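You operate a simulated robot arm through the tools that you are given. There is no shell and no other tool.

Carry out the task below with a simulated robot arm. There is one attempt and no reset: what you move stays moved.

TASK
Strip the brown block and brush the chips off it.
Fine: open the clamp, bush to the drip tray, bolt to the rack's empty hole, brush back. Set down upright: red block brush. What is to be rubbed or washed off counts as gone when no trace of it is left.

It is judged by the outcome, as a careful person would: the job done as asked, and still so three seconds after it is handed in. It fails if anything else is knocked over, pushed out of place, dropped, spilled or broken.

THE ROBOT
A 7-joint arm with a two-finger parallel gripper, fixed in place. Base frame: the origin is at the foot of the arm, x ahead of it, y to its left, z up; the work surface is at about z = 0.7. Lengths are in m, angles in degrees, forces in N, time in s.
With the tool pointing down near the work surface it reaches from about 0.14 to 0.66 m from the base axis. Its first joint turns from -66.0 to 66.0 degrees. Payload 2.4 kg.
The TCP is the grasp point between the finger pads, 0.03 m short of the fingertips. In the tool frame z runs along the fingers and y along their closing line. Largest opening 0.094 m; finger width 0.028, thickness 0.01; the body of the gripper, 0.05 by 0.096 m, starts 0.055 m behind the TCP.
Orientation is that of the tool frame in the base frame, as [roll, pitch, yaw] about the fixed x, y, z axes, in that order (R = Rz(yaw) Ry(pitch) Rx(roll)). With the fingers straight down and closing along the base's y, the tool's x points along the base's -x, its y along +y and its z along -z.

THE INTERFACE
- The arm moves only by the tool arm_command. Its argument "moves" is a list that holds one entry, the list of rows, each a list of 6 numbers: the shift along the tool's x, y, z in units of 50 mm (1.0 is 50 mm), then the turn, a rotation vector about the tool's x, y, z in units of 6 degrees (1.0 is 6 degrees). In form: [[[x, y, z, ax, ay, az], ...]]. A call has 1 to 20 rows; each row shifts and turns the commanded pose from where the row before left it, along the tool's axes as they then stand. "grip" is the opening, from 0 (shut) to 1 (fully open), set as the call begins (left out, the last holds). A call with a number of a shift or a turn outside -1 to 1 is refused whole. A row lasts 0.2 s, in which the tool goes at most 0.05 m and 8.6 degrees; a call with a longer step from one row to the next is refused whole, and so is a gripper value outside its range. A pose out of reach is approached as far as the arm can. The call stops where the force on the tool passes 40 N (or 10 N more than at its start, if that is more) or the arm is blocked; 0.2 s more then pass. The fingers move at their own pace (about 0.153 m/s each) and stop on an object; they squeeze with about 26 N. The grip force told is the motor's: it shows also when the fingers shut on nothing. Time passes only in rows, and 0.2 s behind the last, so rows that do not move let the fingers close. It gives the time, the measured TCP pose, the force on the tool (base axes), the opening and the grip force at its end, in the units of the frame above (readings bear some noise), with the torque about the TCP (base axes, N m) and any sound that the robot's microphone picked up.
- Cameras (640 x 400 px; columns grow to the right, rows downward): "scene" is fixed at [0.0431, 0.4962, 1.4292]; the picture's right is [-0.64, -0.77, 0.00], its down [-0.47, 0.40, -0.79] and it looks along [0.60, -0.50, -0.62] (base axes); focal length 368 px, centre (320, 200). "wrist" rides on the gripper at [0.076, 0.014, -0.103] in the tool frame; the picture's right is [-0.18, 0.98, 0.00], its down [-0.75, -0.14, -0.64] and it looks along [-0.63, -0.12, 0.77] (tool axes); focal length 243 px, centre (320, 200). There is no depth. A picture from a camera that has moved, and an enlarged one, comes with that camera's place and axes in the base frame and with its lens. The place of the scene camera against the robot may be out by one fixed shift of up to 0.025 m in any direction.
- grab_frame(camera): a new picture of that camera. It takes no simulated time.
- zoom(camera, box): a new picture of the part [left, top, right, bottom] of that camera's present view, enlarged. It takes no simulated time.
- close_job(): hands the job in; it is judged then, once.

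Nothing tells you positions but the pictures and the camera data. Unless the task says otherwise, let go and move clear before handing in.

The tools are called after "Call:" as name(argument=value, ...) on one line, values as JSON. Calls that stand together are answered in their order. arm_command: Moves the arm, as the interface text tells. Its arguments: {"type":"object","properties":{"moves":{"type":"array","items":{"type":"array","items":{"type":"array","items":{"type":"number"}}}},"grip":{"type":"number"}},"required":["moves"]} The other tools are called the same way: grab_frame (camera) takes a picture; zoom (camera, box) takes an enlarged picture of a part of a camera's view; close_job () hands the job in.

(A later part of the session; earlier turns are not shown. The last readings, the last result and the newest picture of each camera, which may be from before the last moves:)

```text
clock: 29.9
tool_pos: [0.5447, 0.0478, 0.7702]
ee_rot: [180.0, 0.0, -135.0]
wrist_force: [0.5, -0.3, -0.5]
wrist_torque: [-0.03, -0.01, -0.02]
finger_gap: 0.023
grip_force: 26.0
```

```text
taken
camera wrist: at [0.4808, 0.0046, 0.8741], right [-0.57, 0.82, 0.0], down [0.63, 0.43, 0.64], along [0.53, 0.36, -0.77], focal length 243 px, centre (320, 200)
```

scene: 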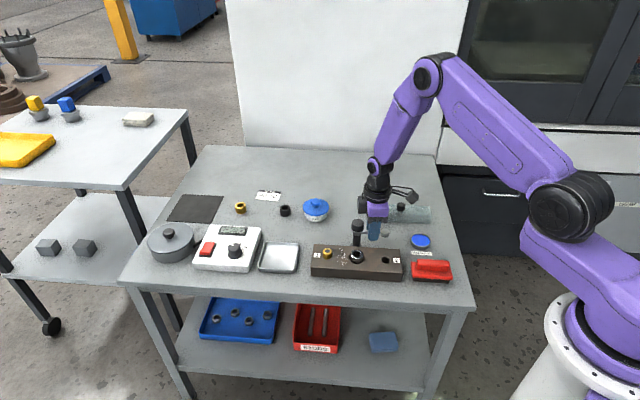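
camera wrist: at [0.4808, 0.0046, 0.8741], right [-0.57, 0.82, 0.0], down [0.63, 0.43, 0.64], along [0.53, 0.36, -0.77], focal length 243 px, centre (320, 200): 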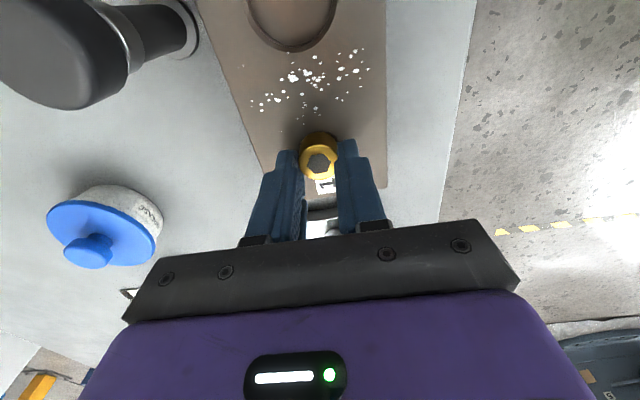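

The fingers grip the bolt head at 23 mm. I'll lift gently, watching the force in case it is held in.

Call:
arm_command(moves=[[[0, 0, -0.1, 0, 0, 0], [0, 0, -0.2, 0, 0, 0], [0, 0, -0.4, 0, 0, 0], [0, 0, -0.5, 0, 0, 0], [0, 0, -0.6, 0, 0, 0], [0, 0, -0.6, 0, 0, 0], [0, 0, 0, 0, 0, 0]]])

Call:
grab_frame(camera="wrist")

Call:
zoom(camera="scene", box=[260, 180, 440, 285])

```text
clock: 31.5
tool_pos: [0.5418, 0.0465, 0.8918]
ee_rot: [179.8, -0.2, -134.9]
wrist_force: [-0.5, 0.1, -1.1]
wrist_torque: [-0.02, -0.05, -0.03]
finger_gap: 0.0227
grip_force: 26.1
```

```text
taken
camera wrist: at [0.4796, 0.0044, 0.9933], right [-0.57, 0.82, 0.0], down [0.63, 0.43, 0.64], along [0.53, 0.36, -0.77], focal length 243 px, centre (320, 200)
```

wrist: 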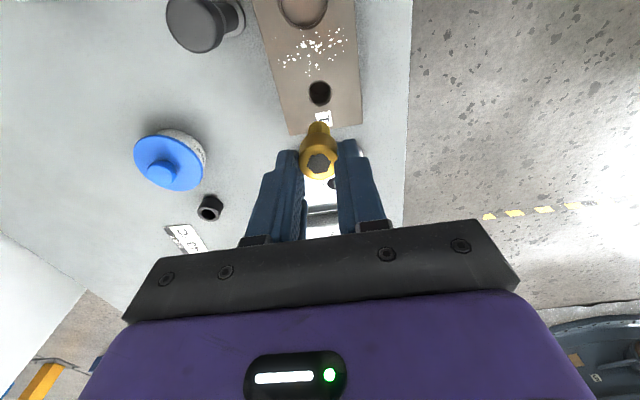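

```text
3.56 times, centred on (350, 232) of scene
camera zoom: at [0.0431, 0.4962, 1.4292], right [-0.64, -0.77, 0.0], down [-0.47, 0.4, -0.79], along [0.6, -0.5, -0.62], focal length 1308 px, centre (213, 84)
```

zoom: 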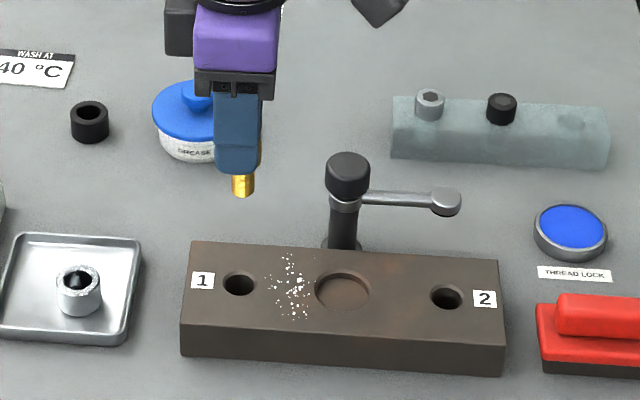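

The bolt is out cleanly, with its shank about 20 mm below the fingertips. The rack's empty hole is at about (0.495, -0.287), so I'll carry the bolt there at this height and look.

Call:
arm_command(moves=[[[0.4, -0.3, 0, 0, 0, 0], [0.6, -0.45, 0, 0, 0, 0], [0.6, -0.45, 0, 0, 0, 0], [0.6, -0.45, 0, 0, 0, 0], [0.6, -0.45, 0, 0, 0, 0], [0.6, -0.45, 0, 0, 0, 0], [0.6, -0.45, 0, 0, 0, 0], [0.6, -0.45, 0, 0, 0, 0], [0.4, -0.3, 0, 0, 0, 0], [0.3, -0.25, 0, 0, 0, 0], [0, 0, 0, 0, 0, 0], [0, 0, 0, 0, 0, 0]]])

Call:
grab_frame(camera="wrist")

Call:
zoom(camera="scene", box=[350, 160, 470, 250])

Call:
zoom(camera="wrist", box=[230, 60, 390, 200])

```text
clock: 34.1
tool_pos: [0.4972, -0.2804, 0.8888]
ee_rot: [-179.9, 0.0, -134.9]
wrist_force: [-0.5, -0.3, -1.0]
wrist_torque: [-0.02, 0.04, 0.02]
finger_gap: 0.0228
grip_force: 26.0
```

```text
taken
camera wrist: at [0.4345, -0.323, 0.9923], right [-0.57, 0.82, 0.0], down [0.63, 0.43, 0.64], along [0.53, 0.36, -0.77], focal length 243 px, centre (320, 200)
```

wrist: 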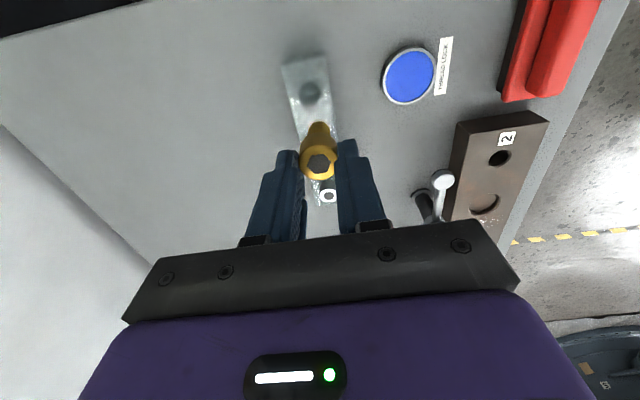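

```text
4.44 times, centred on (410, 205) of scene
camera zoom: at [0.0431, 0.4962, 1.4292], right [-0.64, -0.77, 0.0], down [-0.47, 0.4, -0.79], along [0.6, -0.5, -0.62], focal length 1635 px, centre (-80, 178)
```

zoom: 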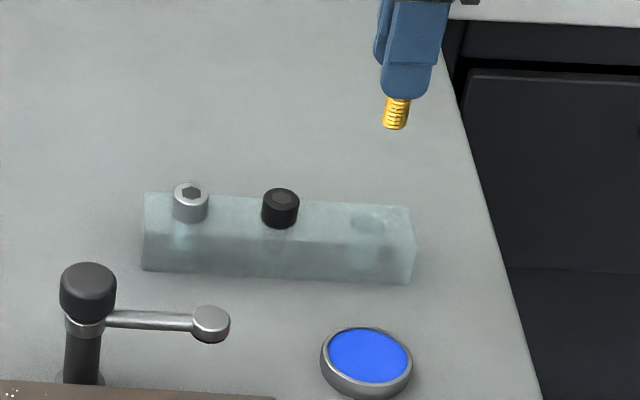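

```text
2.86 times, centred on (310, 130) of wrist
camera zoom: at [0.4345, -0.323, 0.9923], right [-0.57, 0.82, 0.0], down [0.63, 0.43, 0.64], along [0.53, 0.36, -0.77], focal length 693 px, centre (349, 400)
```

zoom: 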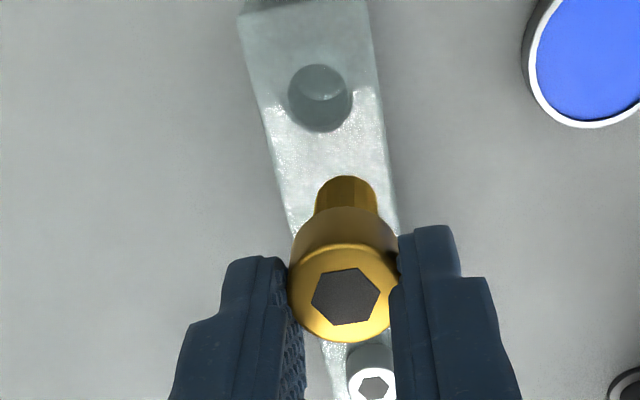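

The hole measures at about (0.5035, -0.288), and the bolt hangs vertical about 3 mm toward the camera from the TCP. I'll adjust, lower the shank end to about 10 mm above the rack and recheck.

Call:
arm_command(moves=[[[-0.045, -0.19, 0, 0, 0, 0], [0, 0, 0.55, 0, 0, 0], [0, 0, 0.55, 0, 0, 0], [0, 0, 0.5, 0, 0, 0], [0, 0, 0, 0, 0, 0], [0, 0, 0, 0, 0, 0]]])

Call:
zoom(camera="wrist", box=[230, 60, 390, 200])

Call:
zoom(camera="scene", box=[380, 170, 460, 230])

```text
clock: 35.5
tool_pos: [0.5071, -0.2847, 0.8104]
ee_rot: [-180.0, 0.1, -134.9]
wrist_force: [-0.8, -0.2, 0.0]
wrist_torque: [0.01, -0.01, -0.02]
finger_gap: 0.0228
grip_force: 26.3
```

```text
2.86 times, centred on (310, 130) of wrist
camera zoom: at [0.4442, -0.3285, 0.9135], right [-0.57, 0.82, 0.0], down [0.63, 0.43, 0.64], along [0.53, 0.36, -0.77], focal length 693 px, centre (349, 400)
```

zoom: 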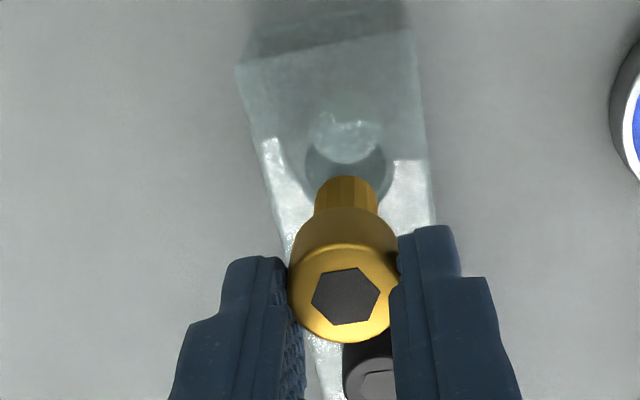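

```text
6.67 times, centred on (420, 200) of scene
camera zoom: at [0.0431, 0.4962, 1.4292], right [-0.64, -0.77, 0.0], down [-0.47, 0.4, -0.79], along [0.6, -0.5, -0.62], focal length 2452 px, centre (-347, 200)
```

zoom: 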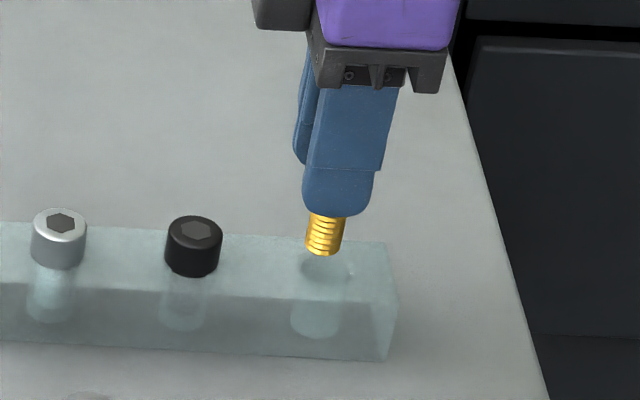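

Laterally it lines up, but both views say the bolt is about 2.5 mm short of the hole toward the camera side. I'll correct that and lower slowly in stages, watching the force.

Call:
arm_command(moves=[[[0.054, 0.01, 0, 0, 0, 0], [0, 0, 0, 0, 0, 0], [0, 0, 0.1, 0, 0, 0], [0, 0, 0, 0, 0, 0]]])

Call:
zoom(camera="wrist", box=[270, 80, 370, 180])

Call:
zoom(camera="scene", box=[390, 180, 450, 225])

```text
clock: 36.5
tool_pos: [0.5055, -0.2867, 0.8066]
ee_rot: [179.9, -0.1, -135.0]
wrist_force: [0.7, 0.2, -1.8]
wrist_torque: [0.0, -0.01, 0.03]
finger_gap: 0.0229
grip_force: 25.8
```

```text
4.00 times, centred on (320, 130) of wrist
camera zoom: at [0.4416, -0.33, 0.9089], right [-0.57, 0.82, 0.0], down [0.63, 0.43, 0.64], along [0.53, 0.36, -0.77], focal length 970 px, centre (320, 480)
```

zoom: 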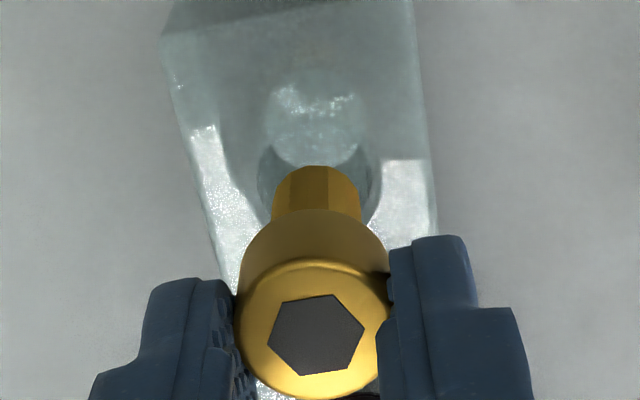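

```text
8.89 times, centred on (420, 202) of scene
camera zoom: at [0.0431, 0.4962, 1.4292], right [-0.64, -0.77, 0.0], down [-0.47, 0.4, -0.79], along [0.6, -0.5, -0.62], focal length 3269 px, centre (-569, 178)
```

zoom: 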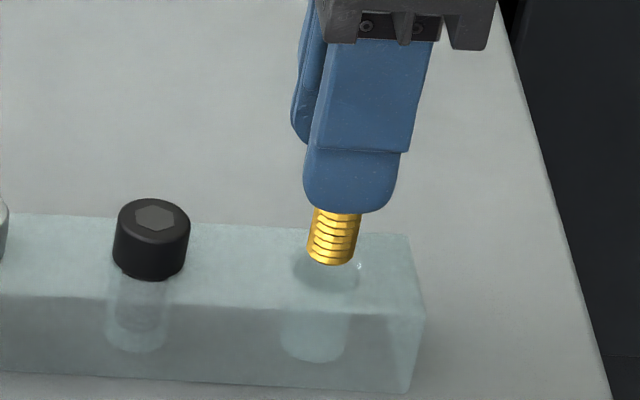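

The shank end now sits over the hole in both views. I'll lower further in stages.

Call:
arm_command(moves=[[[0, 0, 0.08, 0, 0, 0], [0, 0, 0.08, 0, 0, 0], [0, 0, 0, 0, 0, 0]]])

Call:
zoom(camera="scene", box=[390, 180, 450, 225])

Call:
zoom(camera="wrist", box=[270, 80, 370, 180])

```text
clock: 37.3
tool_pos: [0.5041, -0.2869, 0.7972]
ee_rot: [179.9, 0.0, -134.9]
wrist_force: [-0.5, -0.5, -1.6]
wrist_torque: [-0.01, 0.02, 0.02]
finger_gap: 0.0228
grip_force: 25.9
```

```text
8.89 times, centred on (420, 202) of scene
camera zoom: at [0.0431, 0.4962, 1.4292], right [-0.64, -0.77, 0.0], down [-0.47, 0.4, -0.79], along [0.6, -0.5, -0.62], focal length 3269 px, centre (-569, 178)
```

zoom: 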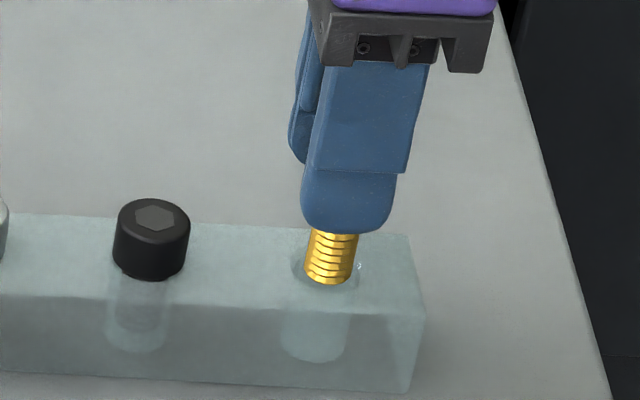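

```text
4.00 times, centred on (320, 130) of wrist
camera zoom: at [0.4409, -0.3301, 0.9007], right [-0.57, 0.82, 0.0], down [0.63, 0.43, 0.64], along [0.53, 0.36, -0.77], focal length 970 px, centre (320, 480)
```

zoom: 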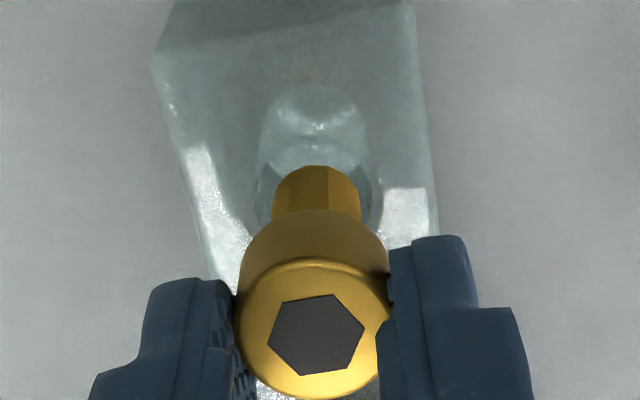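

The shank end is right at the hole mouth and centred. I'll keep lowering in.

Call:
arm_command(moves=[[[0, 0, 0.08, 0, 0, 0], [0, 0, 0.08, 0, 0, 0], [0, 0, 0, 0, 0, 0]]])

Call:
zoom(camera="scene", box=[390, 180, 450, 225])

```text
clock: 38.1
tool_pos: [0.5046, -0.2844, 0.7904]
ee_rot: [179.9, 0.0, -135.0]
wrist_force: [0.5, -0.3, -0.3]
wrist_torque: [-0.02, -0.04, 0.02]
finger_gap: 0.0228
grip_force: 25.9
```

```text
8.89 times, centred on (420, 202) of scene
camera zoom: at [0.0431, 0.4962, 1.4292], right [-0.64, -0.77, 0.0], down [-0.47, 0.4, -0.79], along [0.6, -0.5, -0.62], focal length 3269 px, centre (-569, 178)
```

zoom: 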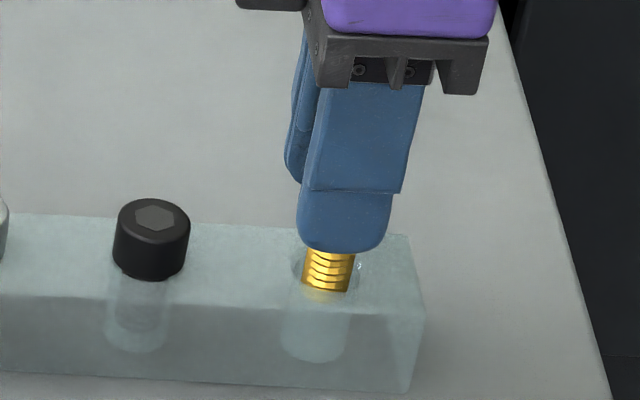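

The shank is entering the hole with no force. I'll continue down to seat the head.

Call:
arm_command(moves=[[[0, 0, 0.1, 0, 0, 0], [0, 0, 0.1, 0, 0, 0], [0, 0, 0.1, 0, 0, 0], [0, 0, 0, 0, 0, 0]]])

Call:
zoom(camera="scene", box=[390, 180, 450, 225])

```text
clock: 39.1
tool_pos: [0.5031, -0.2871, 0.7743]
ee_rot: [180.0, 0.0, -134.9]
wrist_force: [0.4, 0.6, -1.3]
wrist_torque: [-0.01, -0.01, -0.01]
finger_gap: 0.0225
grip_force: 25.5
```

```text
8.89 times, centred on (420, 202) of scene
camera zoom: at [0.0431, 0.4962, 1.4292], right [-0.64, -0.77, 0.0], down [-0.47, 0.4, -0.79], along [0.6, -0.5, -0.62], focal length 3269 px, centre (-569, 178)
```

zoom: 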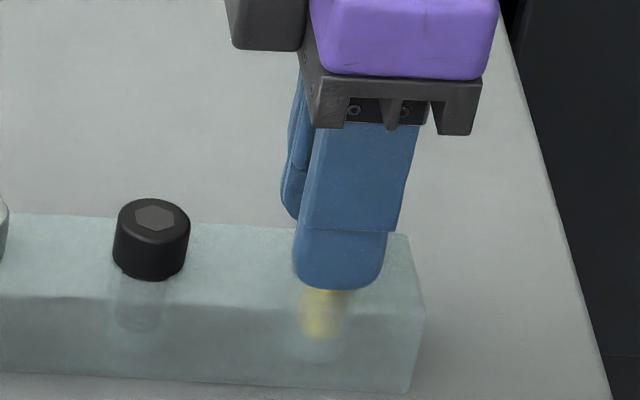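

The shank is well down in the hole. I'll use small steps until the head seats.

Call:
arm_command(moves=[[[0, 0, 0.05, 0, 0, 0], [0, 0, 0, 0, 0, 0]]])

Call:
arm_command(moves=[[[0, 0, 0.04, 0, 0, 0], [0, 0, 0, 0, 0, 0]]])

Call:
zoom(camera="scene", box=[390, 180, 450, 225])

Call:
grab_frame(camera="wrist")

```text
clock: 39.7
tool_pos: [0.5032, -0.2871, 0.7712]
ee_rot: [-180.0, 0.0, -135.1]
wrist_force: [-0.4, 0.0, -1.2]
wrist_torque: [0.03, 0.02, 0.0]
finger_gap: 0.0227
grip_force: 26.0
```

```text
clock: 40.3
tool_pos: [0.503, -0.2863, 0.772]
ee_rot: [-180.0, 0.0, -134.9]
wrist_force: [-2.7, 1.8, 12.8]
wrist_torque: [0.05, 0.17, -0.01]
finger_gap: 0.0231
grip_force: 26.1
```

```text
8.89 times, centred on (420, 202) of scene
camera zoom: at [0.0428, 0.4963, 1.4292], right [-0.64, -0.77, 0.0], down [-0.47, 0.4, -0.79], along [0.6, -0.5, -0.62], focal length 3269 px, centre (-569, 178)
```

zoom: 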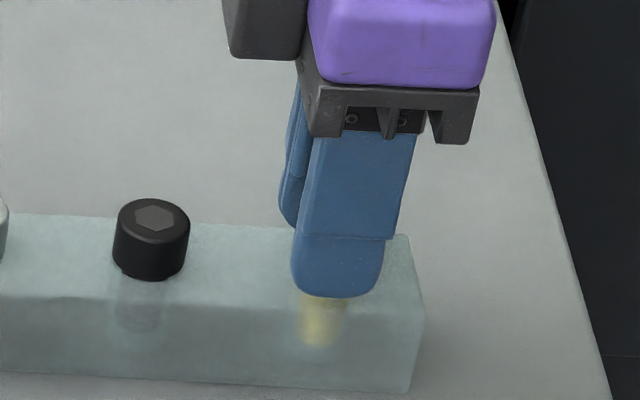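

```text
taken
camera wrist: at [0.4398, -0.3304, 0.874], right [-0.57, 0.82, 0.0], down [0.63, 0.43, 0.64], along [0.53, 0.36, -0.77], focal length 243 px, centre (320, 200)
```

wrist: 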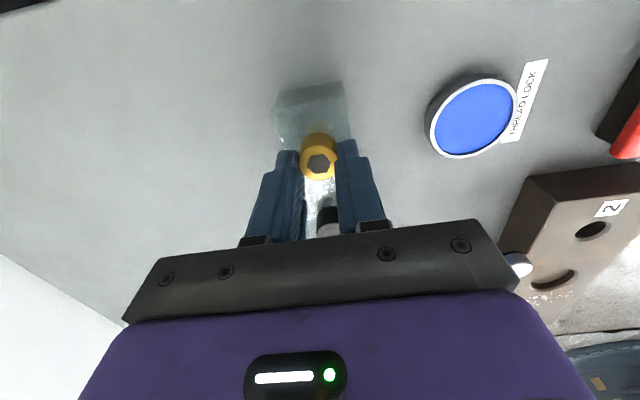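

Contact at 13 N, at the height expected for the seated head. I'll open slightly and rise clear.

Call:
arm_command(moves=[[[0, 0, 0, 0, 0, 0], [0, 0, 0, 0, 0, 0]]], grip=0.42)

Call:
arm_command(moves=[[[0, 0, -0.2, 0, 0, 0], [0, 0, -0.5, 0, 0, 0], [0, 0, -0.7, 0, 0, 0], [0, 0, -0.8, 0, 0, 0], [0, 0, -0.4, 0, 0, 0], [0, 0, 0, 0, 0, 0]]])

Call:
zoom(camera="scene", box=[350, 180, 470, 290])

Call:
grab_frame(camera="wrist")

```text
clock: 40.9
tool_pos: [0.5032, -0.2867, 0.7713]
ee_rot: [180.0, -0.1, -135.0]
wrist_force: [0.8, -0.1, -0.7]
wrist_torque: [0.01, -0.01, -0.01]
finger_gap: 0.0392
grip_force: 0.1
```

```text
clock: 42.3
tool_pos: [0.5041, -0.2874, 0.9015]
ee_rot: [179.9, 0.0, -135.0]
wrist_force: [-0.3, -0.2, 0.2]
wrist_torque: [-0.01, 0.01, 0.0]
finger_gap: 0.0394
grip_force: 0.0
```

```text
3.64 times, centred on (410, 235) of scene
camera zoom: at [0.0431, 0.4962, 1.4292], right [-0.64, -0.77, 0.0], down [-0.47, 0.4, -0.79], along [0.6, -0.5, -0.62], focal length 1337 px, centre (-7, 73)
```

zoom: 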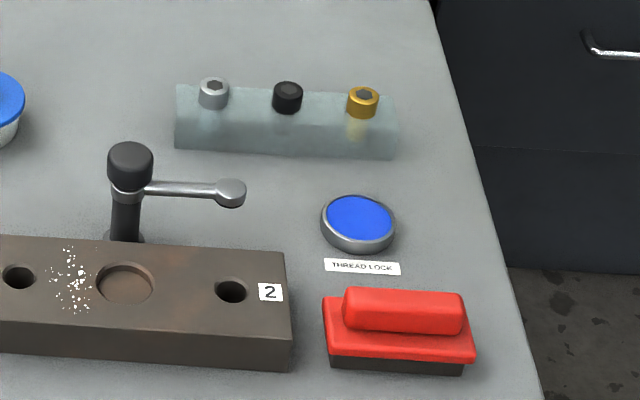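

```text
taken
camera wrist: at [0.4395, -0.3306, 1.0045], right [-0.57, 0.82, 0.0], down [0.63, 0.43, 0.64], along [0.53, 0.36, -0.77], focal length 243 px, centre (320, 200)
```

wrist: 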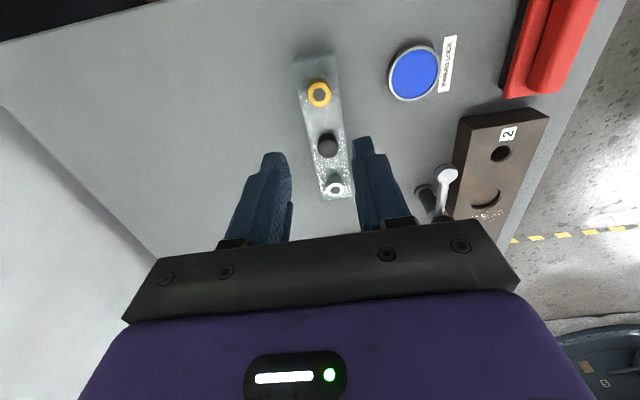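

The bolt is seated in the rack's formerly empty hole. Next is the brush at about (0.344, -0.133), whose handle runs at 45°. I'll move above it and inspect.

Call:
arm_command(moves=[[[0.011, 0.636, 0.0, 0, 0, 0], [0.011, 0.636, 0.0, 0, 0, 0], [0.011, 0.636, 0.0, 0, 0, 0], [0.011, 0.636, 0.0, 0, 0, 0], [0.011, 0.636, 0.2, 0, 0, 0], [0.011, 0.636, 0.2, 0, 0, 0], [0.011, 0.636, 0.2, 0, 0, 0], [0, 0, 0, 0, 0, 0], [0, 0, 0, 0, 0, 0]]], grip=0.55)

Call:
grab_frame(camera="wrist")

Call:
zoom(camera="scene", box=[380, 220, 480, 295])

```text
clock: 44.3
tool_pos: [0.3419, -0.1333, 0.872]
ee_rot: [179.9, 0.0, -134.9]
wrist_force: [0.1, 0.0, 0.4]
wrist_torque: [0.02, 0.01, -0.03]
finger_gap: 0.0516
grip_force: 0.0
```

```text
taken
camera wrist: at [0.2795, -0.1764, 0.975], right [-0.57, 0.82, 0.0], down [0.63, 0.43, 0.64], along [0.53, 0.36, -0.77], focal length 243 px, centre (320, 200)
```

wrist: 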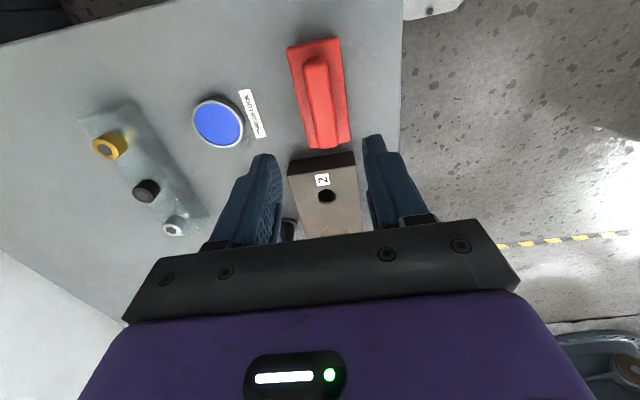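

```text
5.33 times, centred on (430, 258) of scene
camera zoom: at [0.0431, 0.4962, 1.4292], right [-0.64, -0.77, 0.0], down [-0.47, 0.4, -0.79], along [0.6, -0.5, -0.62], focal length 1962 px, centre (-267, -107)
```

zoom: 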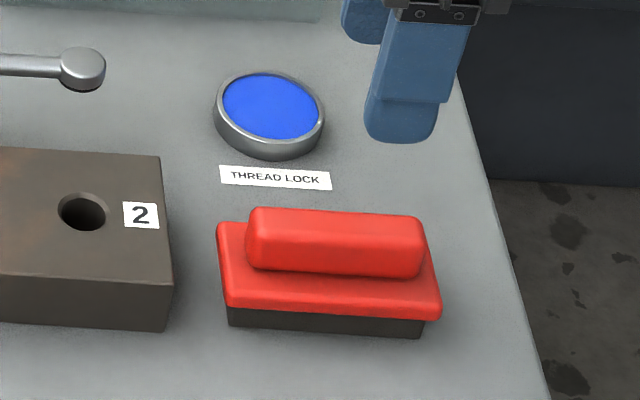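

Call:
zoom(camera="wrist", box=[240, 20, 400, 160])

```text
2.86 times, centred on (320, 90) of wrist
camera zoom: at [0.2795, -0.1764, 0.975], right [-0.57, 0.82, 0.0], down [0.63, 0.43, 0.64], along [0.53, 0.36, -0.77], focal length 693 px, centre (320, 514)
```

zoom: 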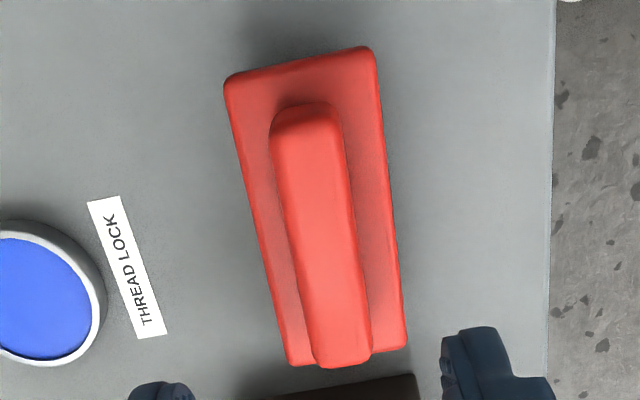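

The brush centre measures at (0.343, -0.131), aligned at 45° with the gripper. I'll descend to just around the handle and look.

Call:
arm_command(moves=[[[-0.05, 0.017, 0, 0, 0, 0], [0, 0, 0.6, 0, 0, 0], [0, 0, 0.6, 0, 0, 0], [0, 0, 0.5, 0, 0, 0], [0, 0, 0.34, 0, 0, 0], [0, 0, 0, 0, 0, 0]]])

Call:
grab_frame(camera="wrist")

Call:
zoom(camera="scene", box=[380, 220, 480, 295])

```text
clock: 45.7
tool_pos: [0.3461, -0.1298, 0.7692]
ee_rot: [-180.0, 0.0, -135.0]
wrist_force: [0.2, 0.0, -0.1]
wrist_torque: [0.0, 0.0, 0.02]
finger_gap: 0.0516
grip_force: 0.0
```

```text
taken
camera wrist: at [0.2813, -0.1727, 0.8723], right [-0.57, 0.82, 0.0], down [0.63, 0.43, 0.64], along [0.53, 0.36, -0.77], focal length 243 px, centre (320, 200)
```

wrist: 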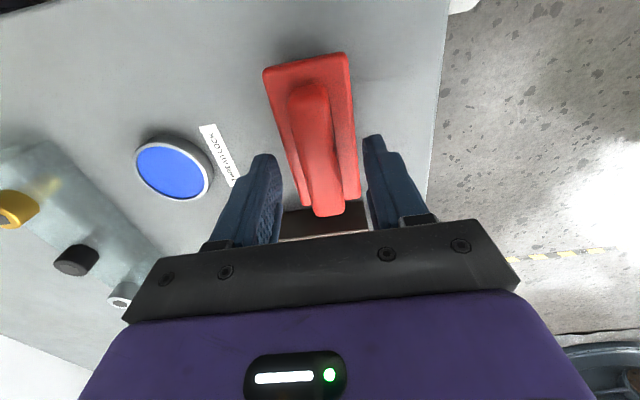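

```text
5.33 times, centred on (430, 258) of scene
camera zoom: at [0.0431, 0.4962, 1.4292], right [-0.64, -0.77, 0.0], down [-0.47, 0.4, -0.79], along [0.6, -0.5, -0.62], focal length 1962 px, centre (-267, -107)
```

zoom: 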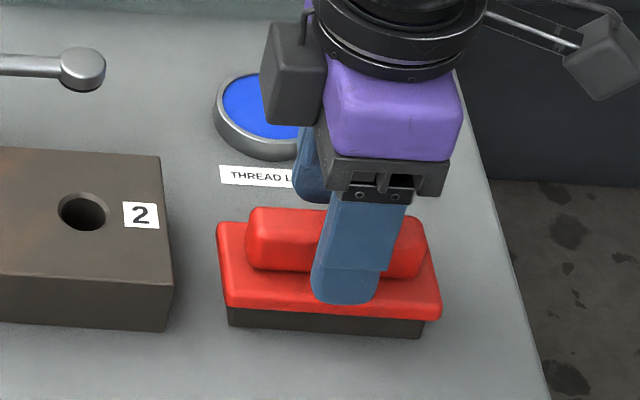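

Well aligned over the handle. I'll go down about 8 mm more in small steps, then close.

Call:
arm_command(moves=[[[0, 0, 0.1, 0, 0, 0], [0, 0, 0, 0, 0, 0]]])

Call:
arm_command(moves=[[[0, 0, 0.06, 0, 0, 0], [0, 0, 0, 0, 0, 0]]])

Call:
zoom(camera="scene", box=[395, 235, 465, 290])

```text
clock: 46.3
tool_pos: [0.3442, -0.1301, 0.7633]
ee_rot: [180.0, 0.0, -134.8]
wrist_force: [0.8, 0.3, -0.1]
wrist_torque: [0.0, -0.02, -0.01]
finger_gap: 0.0518
grip_force: 0.0
```

```text
clock: 46.9
tool_pos: [0.3453, -0.1296, 0.7607]
ee_rot: [180.0, 0.1, -134.9]
wrist_force: [-0.3, -0.5, 0.2]
wrist_torque: [0.02, 0.0, -0.01]
finger_gap: 0.0517
grip_force: 0.0
```

```text
7.27 times, centred on (430, 262) of scene
camera zoom: at [0.0431, 0.4962, 1.4292], right [-0.64, -0.77, 0.0], down [-0.47, 0.4, -0.79], along [0.6, -0.5, -0.62], focal length 2675 px, centre (-480, -254)
```

zoom: 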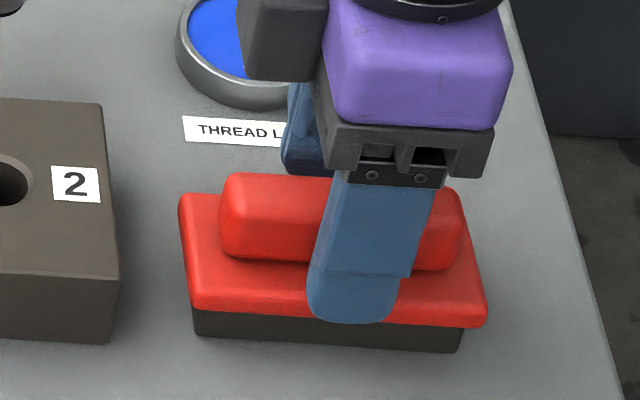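

Now I'll close on the handle; the gap reading will confirm it is the handle and not the plate.

Call:
arm_command(moves=[[[0, 0, 0, 0, 0, 0], [0, 0, 0, 0, 0, 0], [0, 0, 0, 0, 0, 0]]], grip=0.0)

Call:
grab_frame(camera="wrist")

Call:
zoom(camera="scene", box=[395, 235, 465, 290])

```text
clock: 47.7
tool_pos: [0.3435, -0.1305, 0.7606]
ee_rot: [-180.0, 0.0, -134.9]
wrist_force: [-0.3, 0.1, 5.8]
wrist_torque: [0.0, -0.1, -0.02]
finger_gap: 0.0211
grip_force: 25.9
```

```text
taken
camera wrist: at [0.2805, -0.1735, 0.8637], right [-0.57, 0.82, 0.0], down [0.63, 0.43, 0.64], along [0.53, 0.36, -0.77], focal length 243 px, centre (320, 200)
```

wrist: 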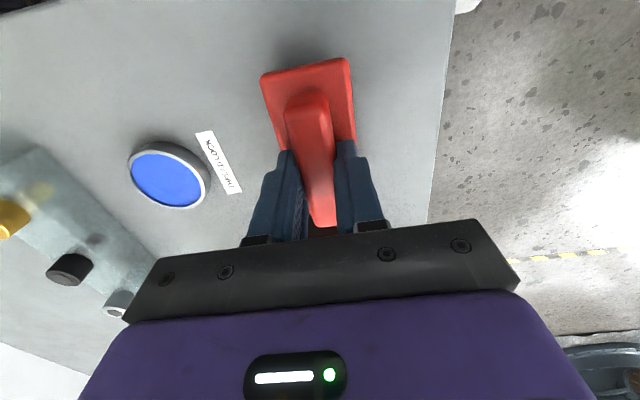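

```text
7.27 times, centred on (430, 262) of scene
camera zoom: at [0.043, 0.4962, 1.4292], right [-0.64, -0.77, 0.0], down [-0.47, 0.4, -0.79], along [0.6, -0.5, -0.62], focal length 2675 px, centre (-480, -254)
```

zoom: 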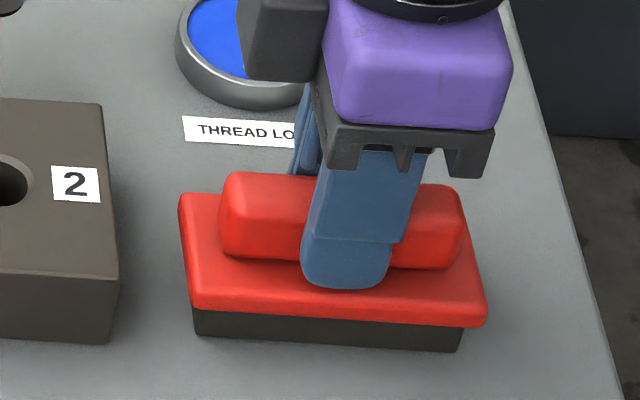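

I have the handle (gap 21 mm), and the home pose is TCP ≈ (0.3448, -0.130, 0.7605). I'll lift the brush and carry it over the chips.

Call:
arm_command(moves=[[[0, 0, -0.3, 0, 0, 0], [0, 0, -0.6, 0, 0, 0], [0, 0, -0.8, 0, 0, 0], [0, 0, -0.7, 0, 0, 0], [0, 0, 0, 0, 0, 0]]])

Call:
arm_command(moves=[[[-0.5, -0.07, 0, 0, 0, 0], [-0.7, -0.09, 0, 0, 0, 0], [-0.7, -0.09, 0, 0, 0, 0], [-0.7, -0.1, 0, 0, 0, 0], [-0.7, -0.1, 0, 0, 0, 0], [-0.7, -0.1, 0, 0, 0, 0], [-0.68, -0.08, 0, 0, 0, 0], [0, 0, 0, 0, 0, 0], [0, 0, 0, 0, 0, 0]]])

Call:
grab_frame(camera="wrist")

Call:
grab_frame(camera="scene")

```text
clock: 48.9
tool_pos: [0.3436, -0.1302, 0.8794]
ee_rot: [179.9, -0.2, -134.9]
wrist_force: [0.8, -0.3, -1.1]
wrist_torque: [0.04, -0.01, 0.01]
finger_gap: 0.0214
grip_force: 26.5
```

```text
clock: 50.9
tool_pos: [0.5321, 0.0144, 0.8802]
ee_rot: [-179.9, -0.1, -134.9]
wrist_force: [-1.1, -0.5, -0.6]
wrist_torque: [0.03, 0.01, 0.02]
finger_gap: 0.0213
grip_force: 26.5
```

```text
taken
camera wrist: at [0.469, -0.0301, 0.984], right [-0.57, 0.82, 0.0], down [0.63, 0.43, 0.64], along [0.53, 0.36, -0.77], focal length 243 px, centre (320, 200)
```

wrist: 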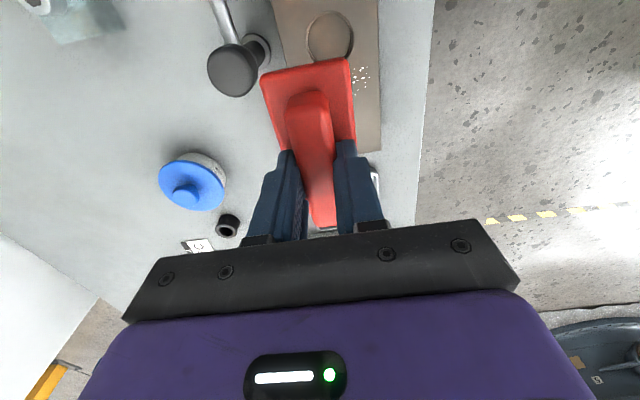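

```text
taken
```

scene: 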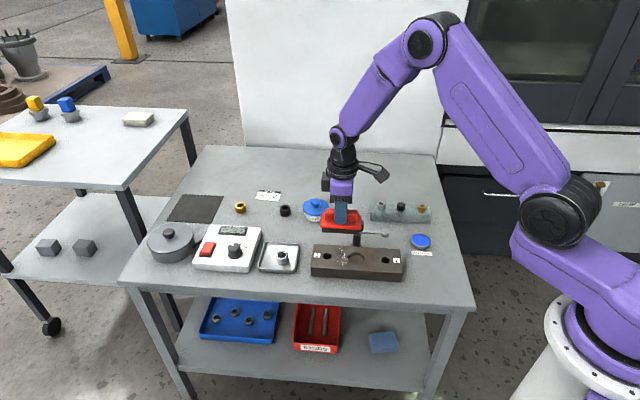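

The brush is above the chips and clear of the clamp post. I'll lower toward the block top.

Call:
arm_command(moves=[[[0, 0, 0.5, 0, 0, 0], [0, 0, 0.5, 0, 0, 0], [0, 0, 0.45, 0, 0, 0], [0, 0, 0, 0, 0, 0]]])

Call:
zoom(camera="scene", box=[300, 200, 420, 290])

Call:
grab_frame(camera="wrist")

```text
clock: 51.9
tool_pos: [0.5319, 0.0143, 0.808]
ee_rot: [180.0, 0.0, -134.9]
wrist_force: [0.0, 0.4, -1.4]
wrist_torque: [0.0, 0.03, 0.02]
finger_gap: 0.0214
grip_force: 25.8
```

```text
4.44 times, centred on (360, 245) of scene
camera zoom: at [0.0431, 0.4962, 1.4292], right [-0.64, -0.77, 0.0], down [-0.47, 0.4, -0.79], along [0.6, -0.5, -0.62], focal length 1635 px, centre (142, 0)
```

zoom: 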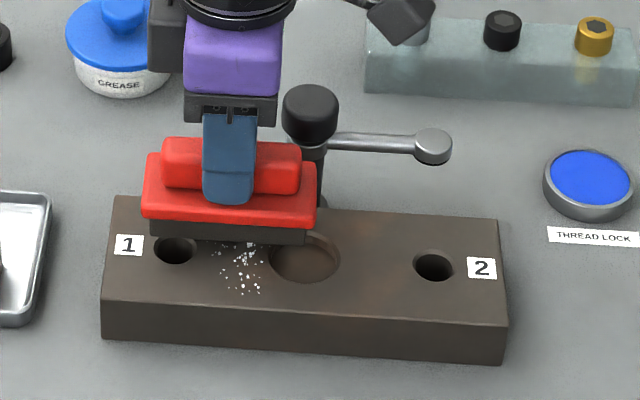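

```text
taken
camera wrist: at [0.4695, -0.0301, 0.9102], right [-0.57, 0.82, 0.0], down [0.63, 0.43, 0.64], along [0.53, 0.36, -0.77], focal length 243 px, centre (320, 200)
```

wrist: 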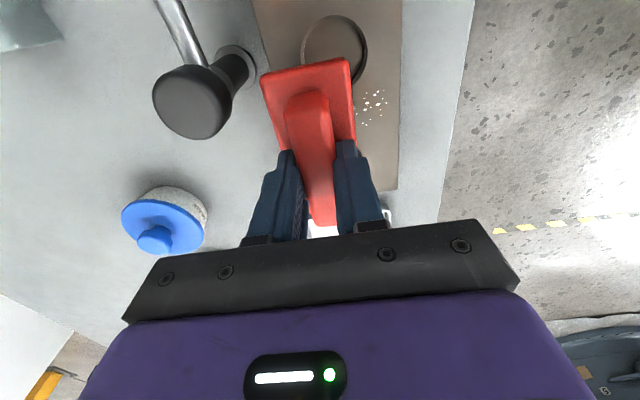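

I'll continue down in small steps until the brush touches the block.

Call:
arm_command(moves=[[[0, 0, 0.14, 0, 0, 0], [0, 0, 0, 0, 0, 0]]])

Call:
arm_command(moves=[[[0, 0, 0.06, 0, 0, 0], [0, 0, 0, 0, 0, 0]]])

Call:
arm_command(moves=[[[0, 0, 0.04, 0, 0, 0], [0, 0, 0, 0, 0, 0]]])

```text
clock: 52.5
tool_pos: [0.5337, 0.0129, 0.8004]
ee_rot: [180.0, 0.0, -134.9]
wrist_force: [0.6, 0.4, -1.3]
wrist_torque: [0.02, 0.0, 0.0]
finger_gap: 0.0214
grip_force: 25.4
```

```text
clock: 53.1
tool_pos: [0.5341, 0.0145, 0.7965]
ee_rot: [-180.0, 0.0, -134.9]
wrist_force: [-0.3, 0.8, -1.2]
wrist_torque: [0.02, 0.04, -0.05]
finger_gap: 0.0214
grip_force: 25.6
```

```text
clock: 53.7
tool_pos: [0.5336, 0.0131, 0.7968]
ee_rot: [-179.9, 0.1, -134.9]
wrist_force: [-6.6, -0.7, 23.1]
wrist_torque: [-0.14, 0.29, 0.01]
finger_gap: 0.0213
grip_force: 25.5
```

Contact made at 23 N. I'll ease off slightly and sweep across the block toward its near edge.

Call:
arm_command(moves=[[[0, 0, -0.015, 0, 0, 0], [0, 0.15, 0, 0, 0, 0], [0, 0.15, 0, 0, 0, 0], [0, 0.15, 0, 0, 0, 0], [0, 0.15, 0, 0, 0, 0], [0, 0.15, 0, 0, 0, 0], [0, 0.15, 0, 0, 0, 0], [0, 0.15, 0, 0, 0, 0], [0, 0.15, 0, 0, 0, 0], [0, 0, 0, 0, 0, 0]]])

Call:
zoom(camera="scene", box=[300, 200, 420, 290])

Call:
grab_frame(camera="wrist")

```text
clock: 55.9
tool_pos: [0.4891, 0.0552, 0.797]
ee_rot: [179.9, 0.0, -135.1]
wrist_force: [2.2, -1.7, 7.4]
wrist_torque: [-0.16, -0.05, 0.02]
finger_gap: 0.0212
grip_force: 26.1
```

```text
4.44 times, centred on (360, 245) of scene
camera zoom: at [0.043, 0.4962, 1.4292], right [-0.64, -0.77, 0.0], down [-0.47, 0.4, -0.79], along [0.6, -0.5, -0.62], focal length 1635 px, centre (142, 0)
```

zoom: 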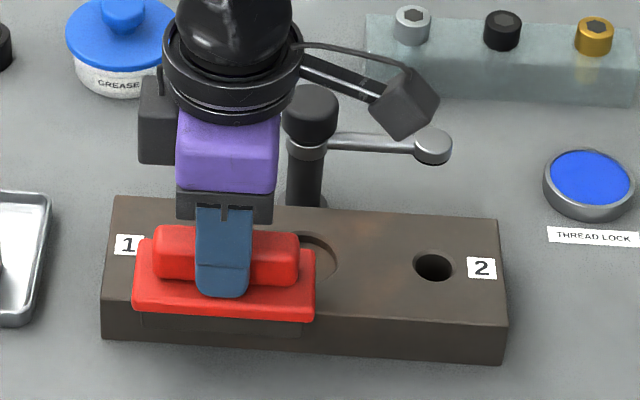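

```text
taken
camera wrist: at [0.4267, 0.0121, 0.8998], right [-0.57, 0.82, 0.0], down [0.63, 0.43, 0.64], along [0.53, 0.36, -0.77], focal length 243 px, centre (320, 200)
```

wrist: 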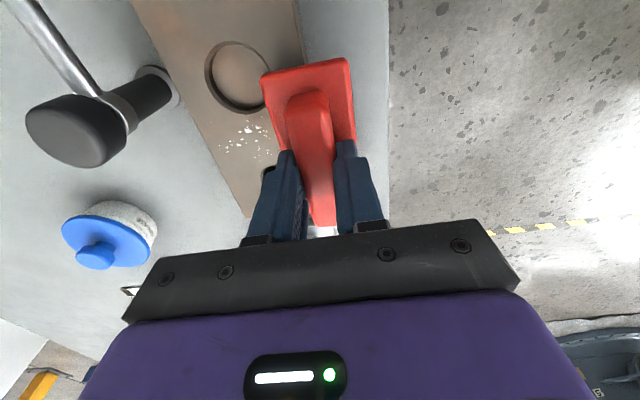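

Some chips remain on the far half of the block. I'll look closer before the next pass.

Call:
zoom(camera="wrist", box=[180, 90, 300, 200])

Call:
zoom(camera="scene", box=[320, 225, 370, 275])

```text
3.64 times, centred on (240, 145) of wrist
camera zoom: at [0.4267, 0.0121, 0.8998], right [-0.57, 0.82, 0.0], down [0.63, 0.43, 0.64], along [0.53, 0.36, -0.77], focal length 882 px, centre (611, 400)
```

zoom: 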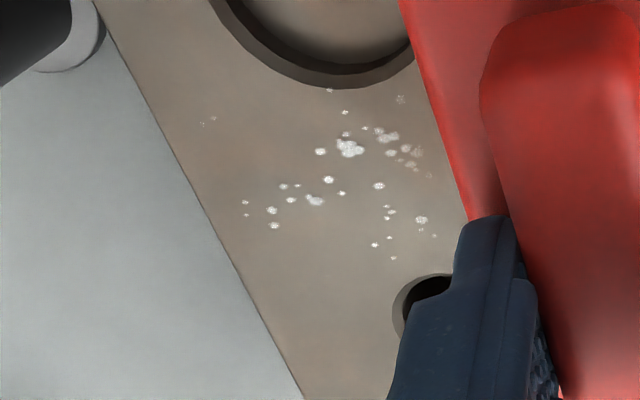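

```text
8.00 times, centred on (345, 250) of scene
camera zoom: at [0.043, 0.4962, 1.4292], right [-0.64, -0.77, 0.0], down [-0.47, 0.4, -0.79], along [0.6, -0.5, -0.62], focal length 2942 px, centre (120, -200)
```

zoom: 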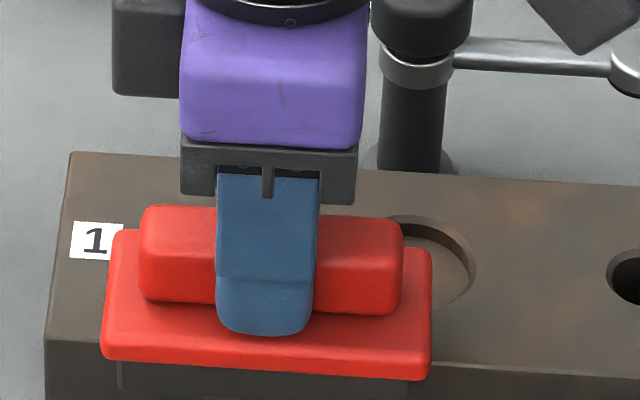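

The chips are fading with rubbing, so more passes are needed. I'll brush back and forth across the chip area, keeping clear of the post.

Call:
arm_command(moves=[[[0, -0.15, 0, 0, 0, 0], [0, -0.15, 0, 0, 0, 0], [0, -0.15, 0, 0, 0, 0], [0, -0.15, 0, 0, 0, 0], [0, -0.15, 0, 0, 0, 0], [0, -0.15, 0, 0, 0, 0], [0, -0.15, 0, 0, 0, 0], [0, -0.15, 0, 0, 0, 0], [0, 0, 0, 0, 0, 0], [0, 0.15, 0, 0, 0, 0], [0, 0.15, 0, 0, 0, 0], [0, 0.15, 0, 0, 0, 0], [0, 0.15, 0, 0, 0, 0], [0, 0.15, 0, 0, 0, 0], [0, 0.15, 0, 0, 0, 0], [0, 0.15, 0, 0, 0, 0], [0, 0.15, 0, 0, 0, 0], [0, 0, 0, 0, 0, 0]]])

Call:
zoom(camera="wrist", box=[180, 90, 300, 200])

```text
clock: 59.7
tool_pos: [0.4888, 0.0546, 0.7971]
ee_rot: [179.9, -0.2, -134.9]
wrist_force: [0.6, 0.9, -0.6]
wrist_torque: [0.02, 0.01, 0.01]
finger_gap: 0.0213
grip_force: 26.0
```

```text
3.64 times, centred on (240, 145) of wrist
camera zoom: at [0.4256, 0.013, 0.9], right [-0.57, 0.82, 0.0], down [0.63, 0.43, 0.64], along [0.53, 0.36, -0.77], focal length 882 px, centre (611, 400)
```

zoom: 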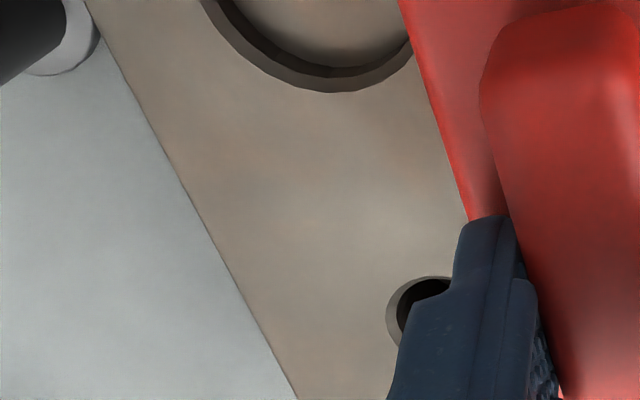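

The far half looks clean now. I'll do another light double pass for safety, then lift and inspect the whole block.

Call:
arm_command(moves=[[[0, 0, 0.025, 0, 0, 0], [0, -0.15, 0, 0, 0, 0], [0, -0.15, 0, 0, 0, 0], [0, -0.15, 0, 0, 0, 0], [0, -0.15, 0, 0, 0, 0], [0, -0.15, 0, 0, 0, 0], [0, -0.15, 0, 0, 0, 0], [0, -0.15, 0, 0, 0, 0], [0, -0.15, 0, 0, 0, 0], [0, 0, 0, 0, 0, 0], [0, 0.15, 0, 0, 0, 0], [0, 0.15, 0, 0, 0, 0], [0, 0.15, 0, 0, 0, 0], [0, 0.15, 0, 0, 0, 0], [0, 0.15, 0, 0, 0, 0], [0, 0.15, 0, 0, 0, 0], [0, 0.15, 0, 0, 0, 0], [0, 0.15, 0, 0, 0, 0], [0, 0, 0, 0, 0, 0]]])

Call:
arm_command(moves=[[[0, 0, -0.3, 0, 0, 0], [0, 0, -0.6, 0, 0, 0], [0, 0, -0.8, 0, 0, 0], [0.7, 0, 0, 0, 0, 0], [0.7, 0, 0, 0, 0, 0], [0.5, 0, 0, 0, 0, 0], [0, 0, 0, 0, 0, 0]]])

Call:
grab_frame(camera="wrist")

Call:
zoom(camera="scene", box=[300, 225, 420, 295])

```text
clock: 61.0
tool_pos: [0.5116, 0.0355, 0.7972]
ee_rot: [-179.8, 0.1, -134.9]
wrist_force: [-0.3, -0.7, 7.1]
wrist_torque: [-0.16, 0.18, 0.0]
finger_gap: 0.0214
grip_force: 26.2
stopped in row 6: the force on the tool passed its limit at 42 N (the readings are from after the stop); the commanded pose is now the measured one
```

```text
clock: 62.6
tool_pos: [0.4438, -0.0337, 0.8829]
ee_rot: [-180.0, 0.0, -134.8]
wrist_force: [0.1, 1.4, -0.7]
wrist_torque: [-0.03, 0.0, 0.01]
finger_gap: 0.021
grip_force: 26.2
```

```text
taken
camera wrist: at [0.3804, -0.0769, 0.9855], right [-0.57, 0.82, 0.0], down [0.63, 0.44, 0.64], along [0.53, 0.36, -0.77], focal length 243 px, centre (320, 200)
```

wrist: 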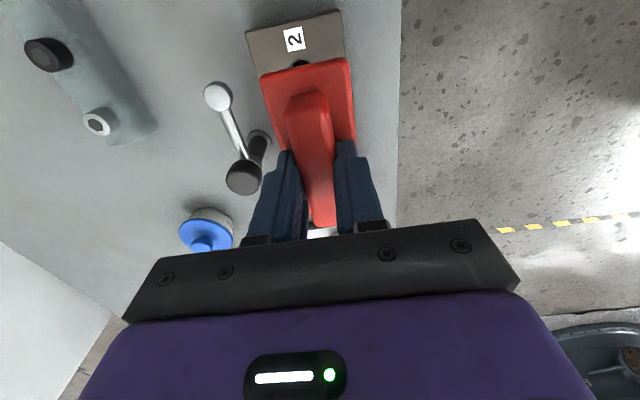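

```text
5.33 times, centred on (360, 260) of scene
camera zoom: at [0.0431, 0.4962, 1.4292], right [-0.64, -0.77, 0.0], down [-0.47, 0.4, -0.79], along [0.6, -0.5, -0.62], focal length 1962 px, centre (107, -120)
```

zoom: 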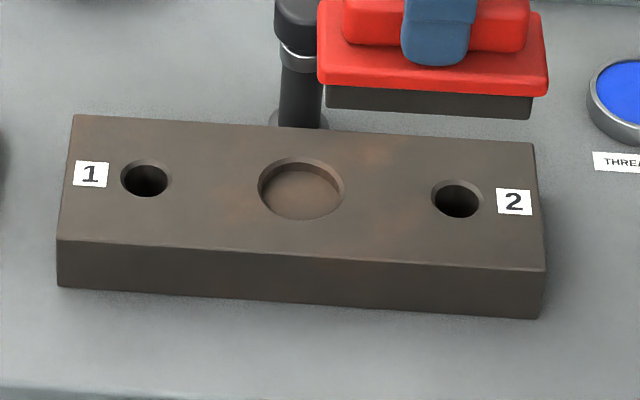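

The block looks clean and hasn't moved. I'll check closely for residual specks.

Call:
zoom(camera="scene", box=[312, 240, 366, 274])

Call:
zoom(camera="scene", box=[355, 240, 409, 274])

```text
11.76 times, centred on (339, 257) of scene
camera zoom: at [0.0431, 0.4962, 1.4292], right [-0.64, -0.77, 0.0], down [-0.47, 0.4, -0.79], along [0.6, -0.5, -0.62], focal length 4327 px, centre (96, -471)
```

zoom: 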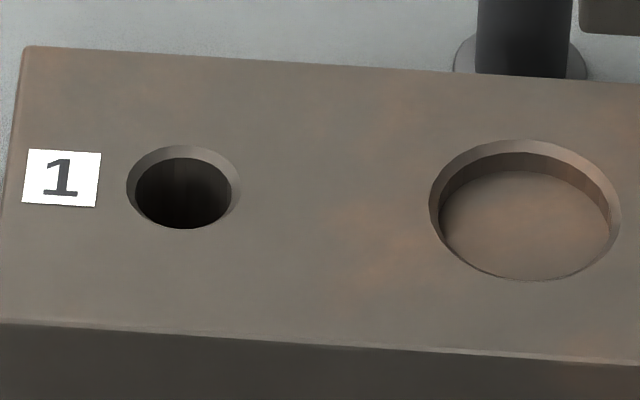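

```text
11.76 times, centred on (382, 257) of scene
camera zoom: at [0.0431, 0.4962, 1.4292], right [-0.64, -0.77, 0.0], down [-0.47, 0.4, -0.79], along [0.6, -0.5, -0.62], focal length 4327 px, centre (-409, -471)
```

zoom: 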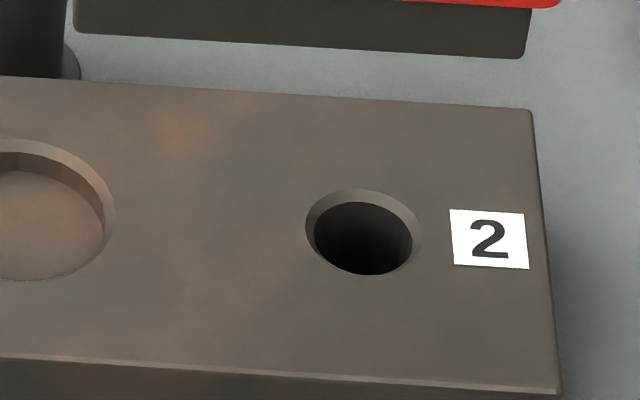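

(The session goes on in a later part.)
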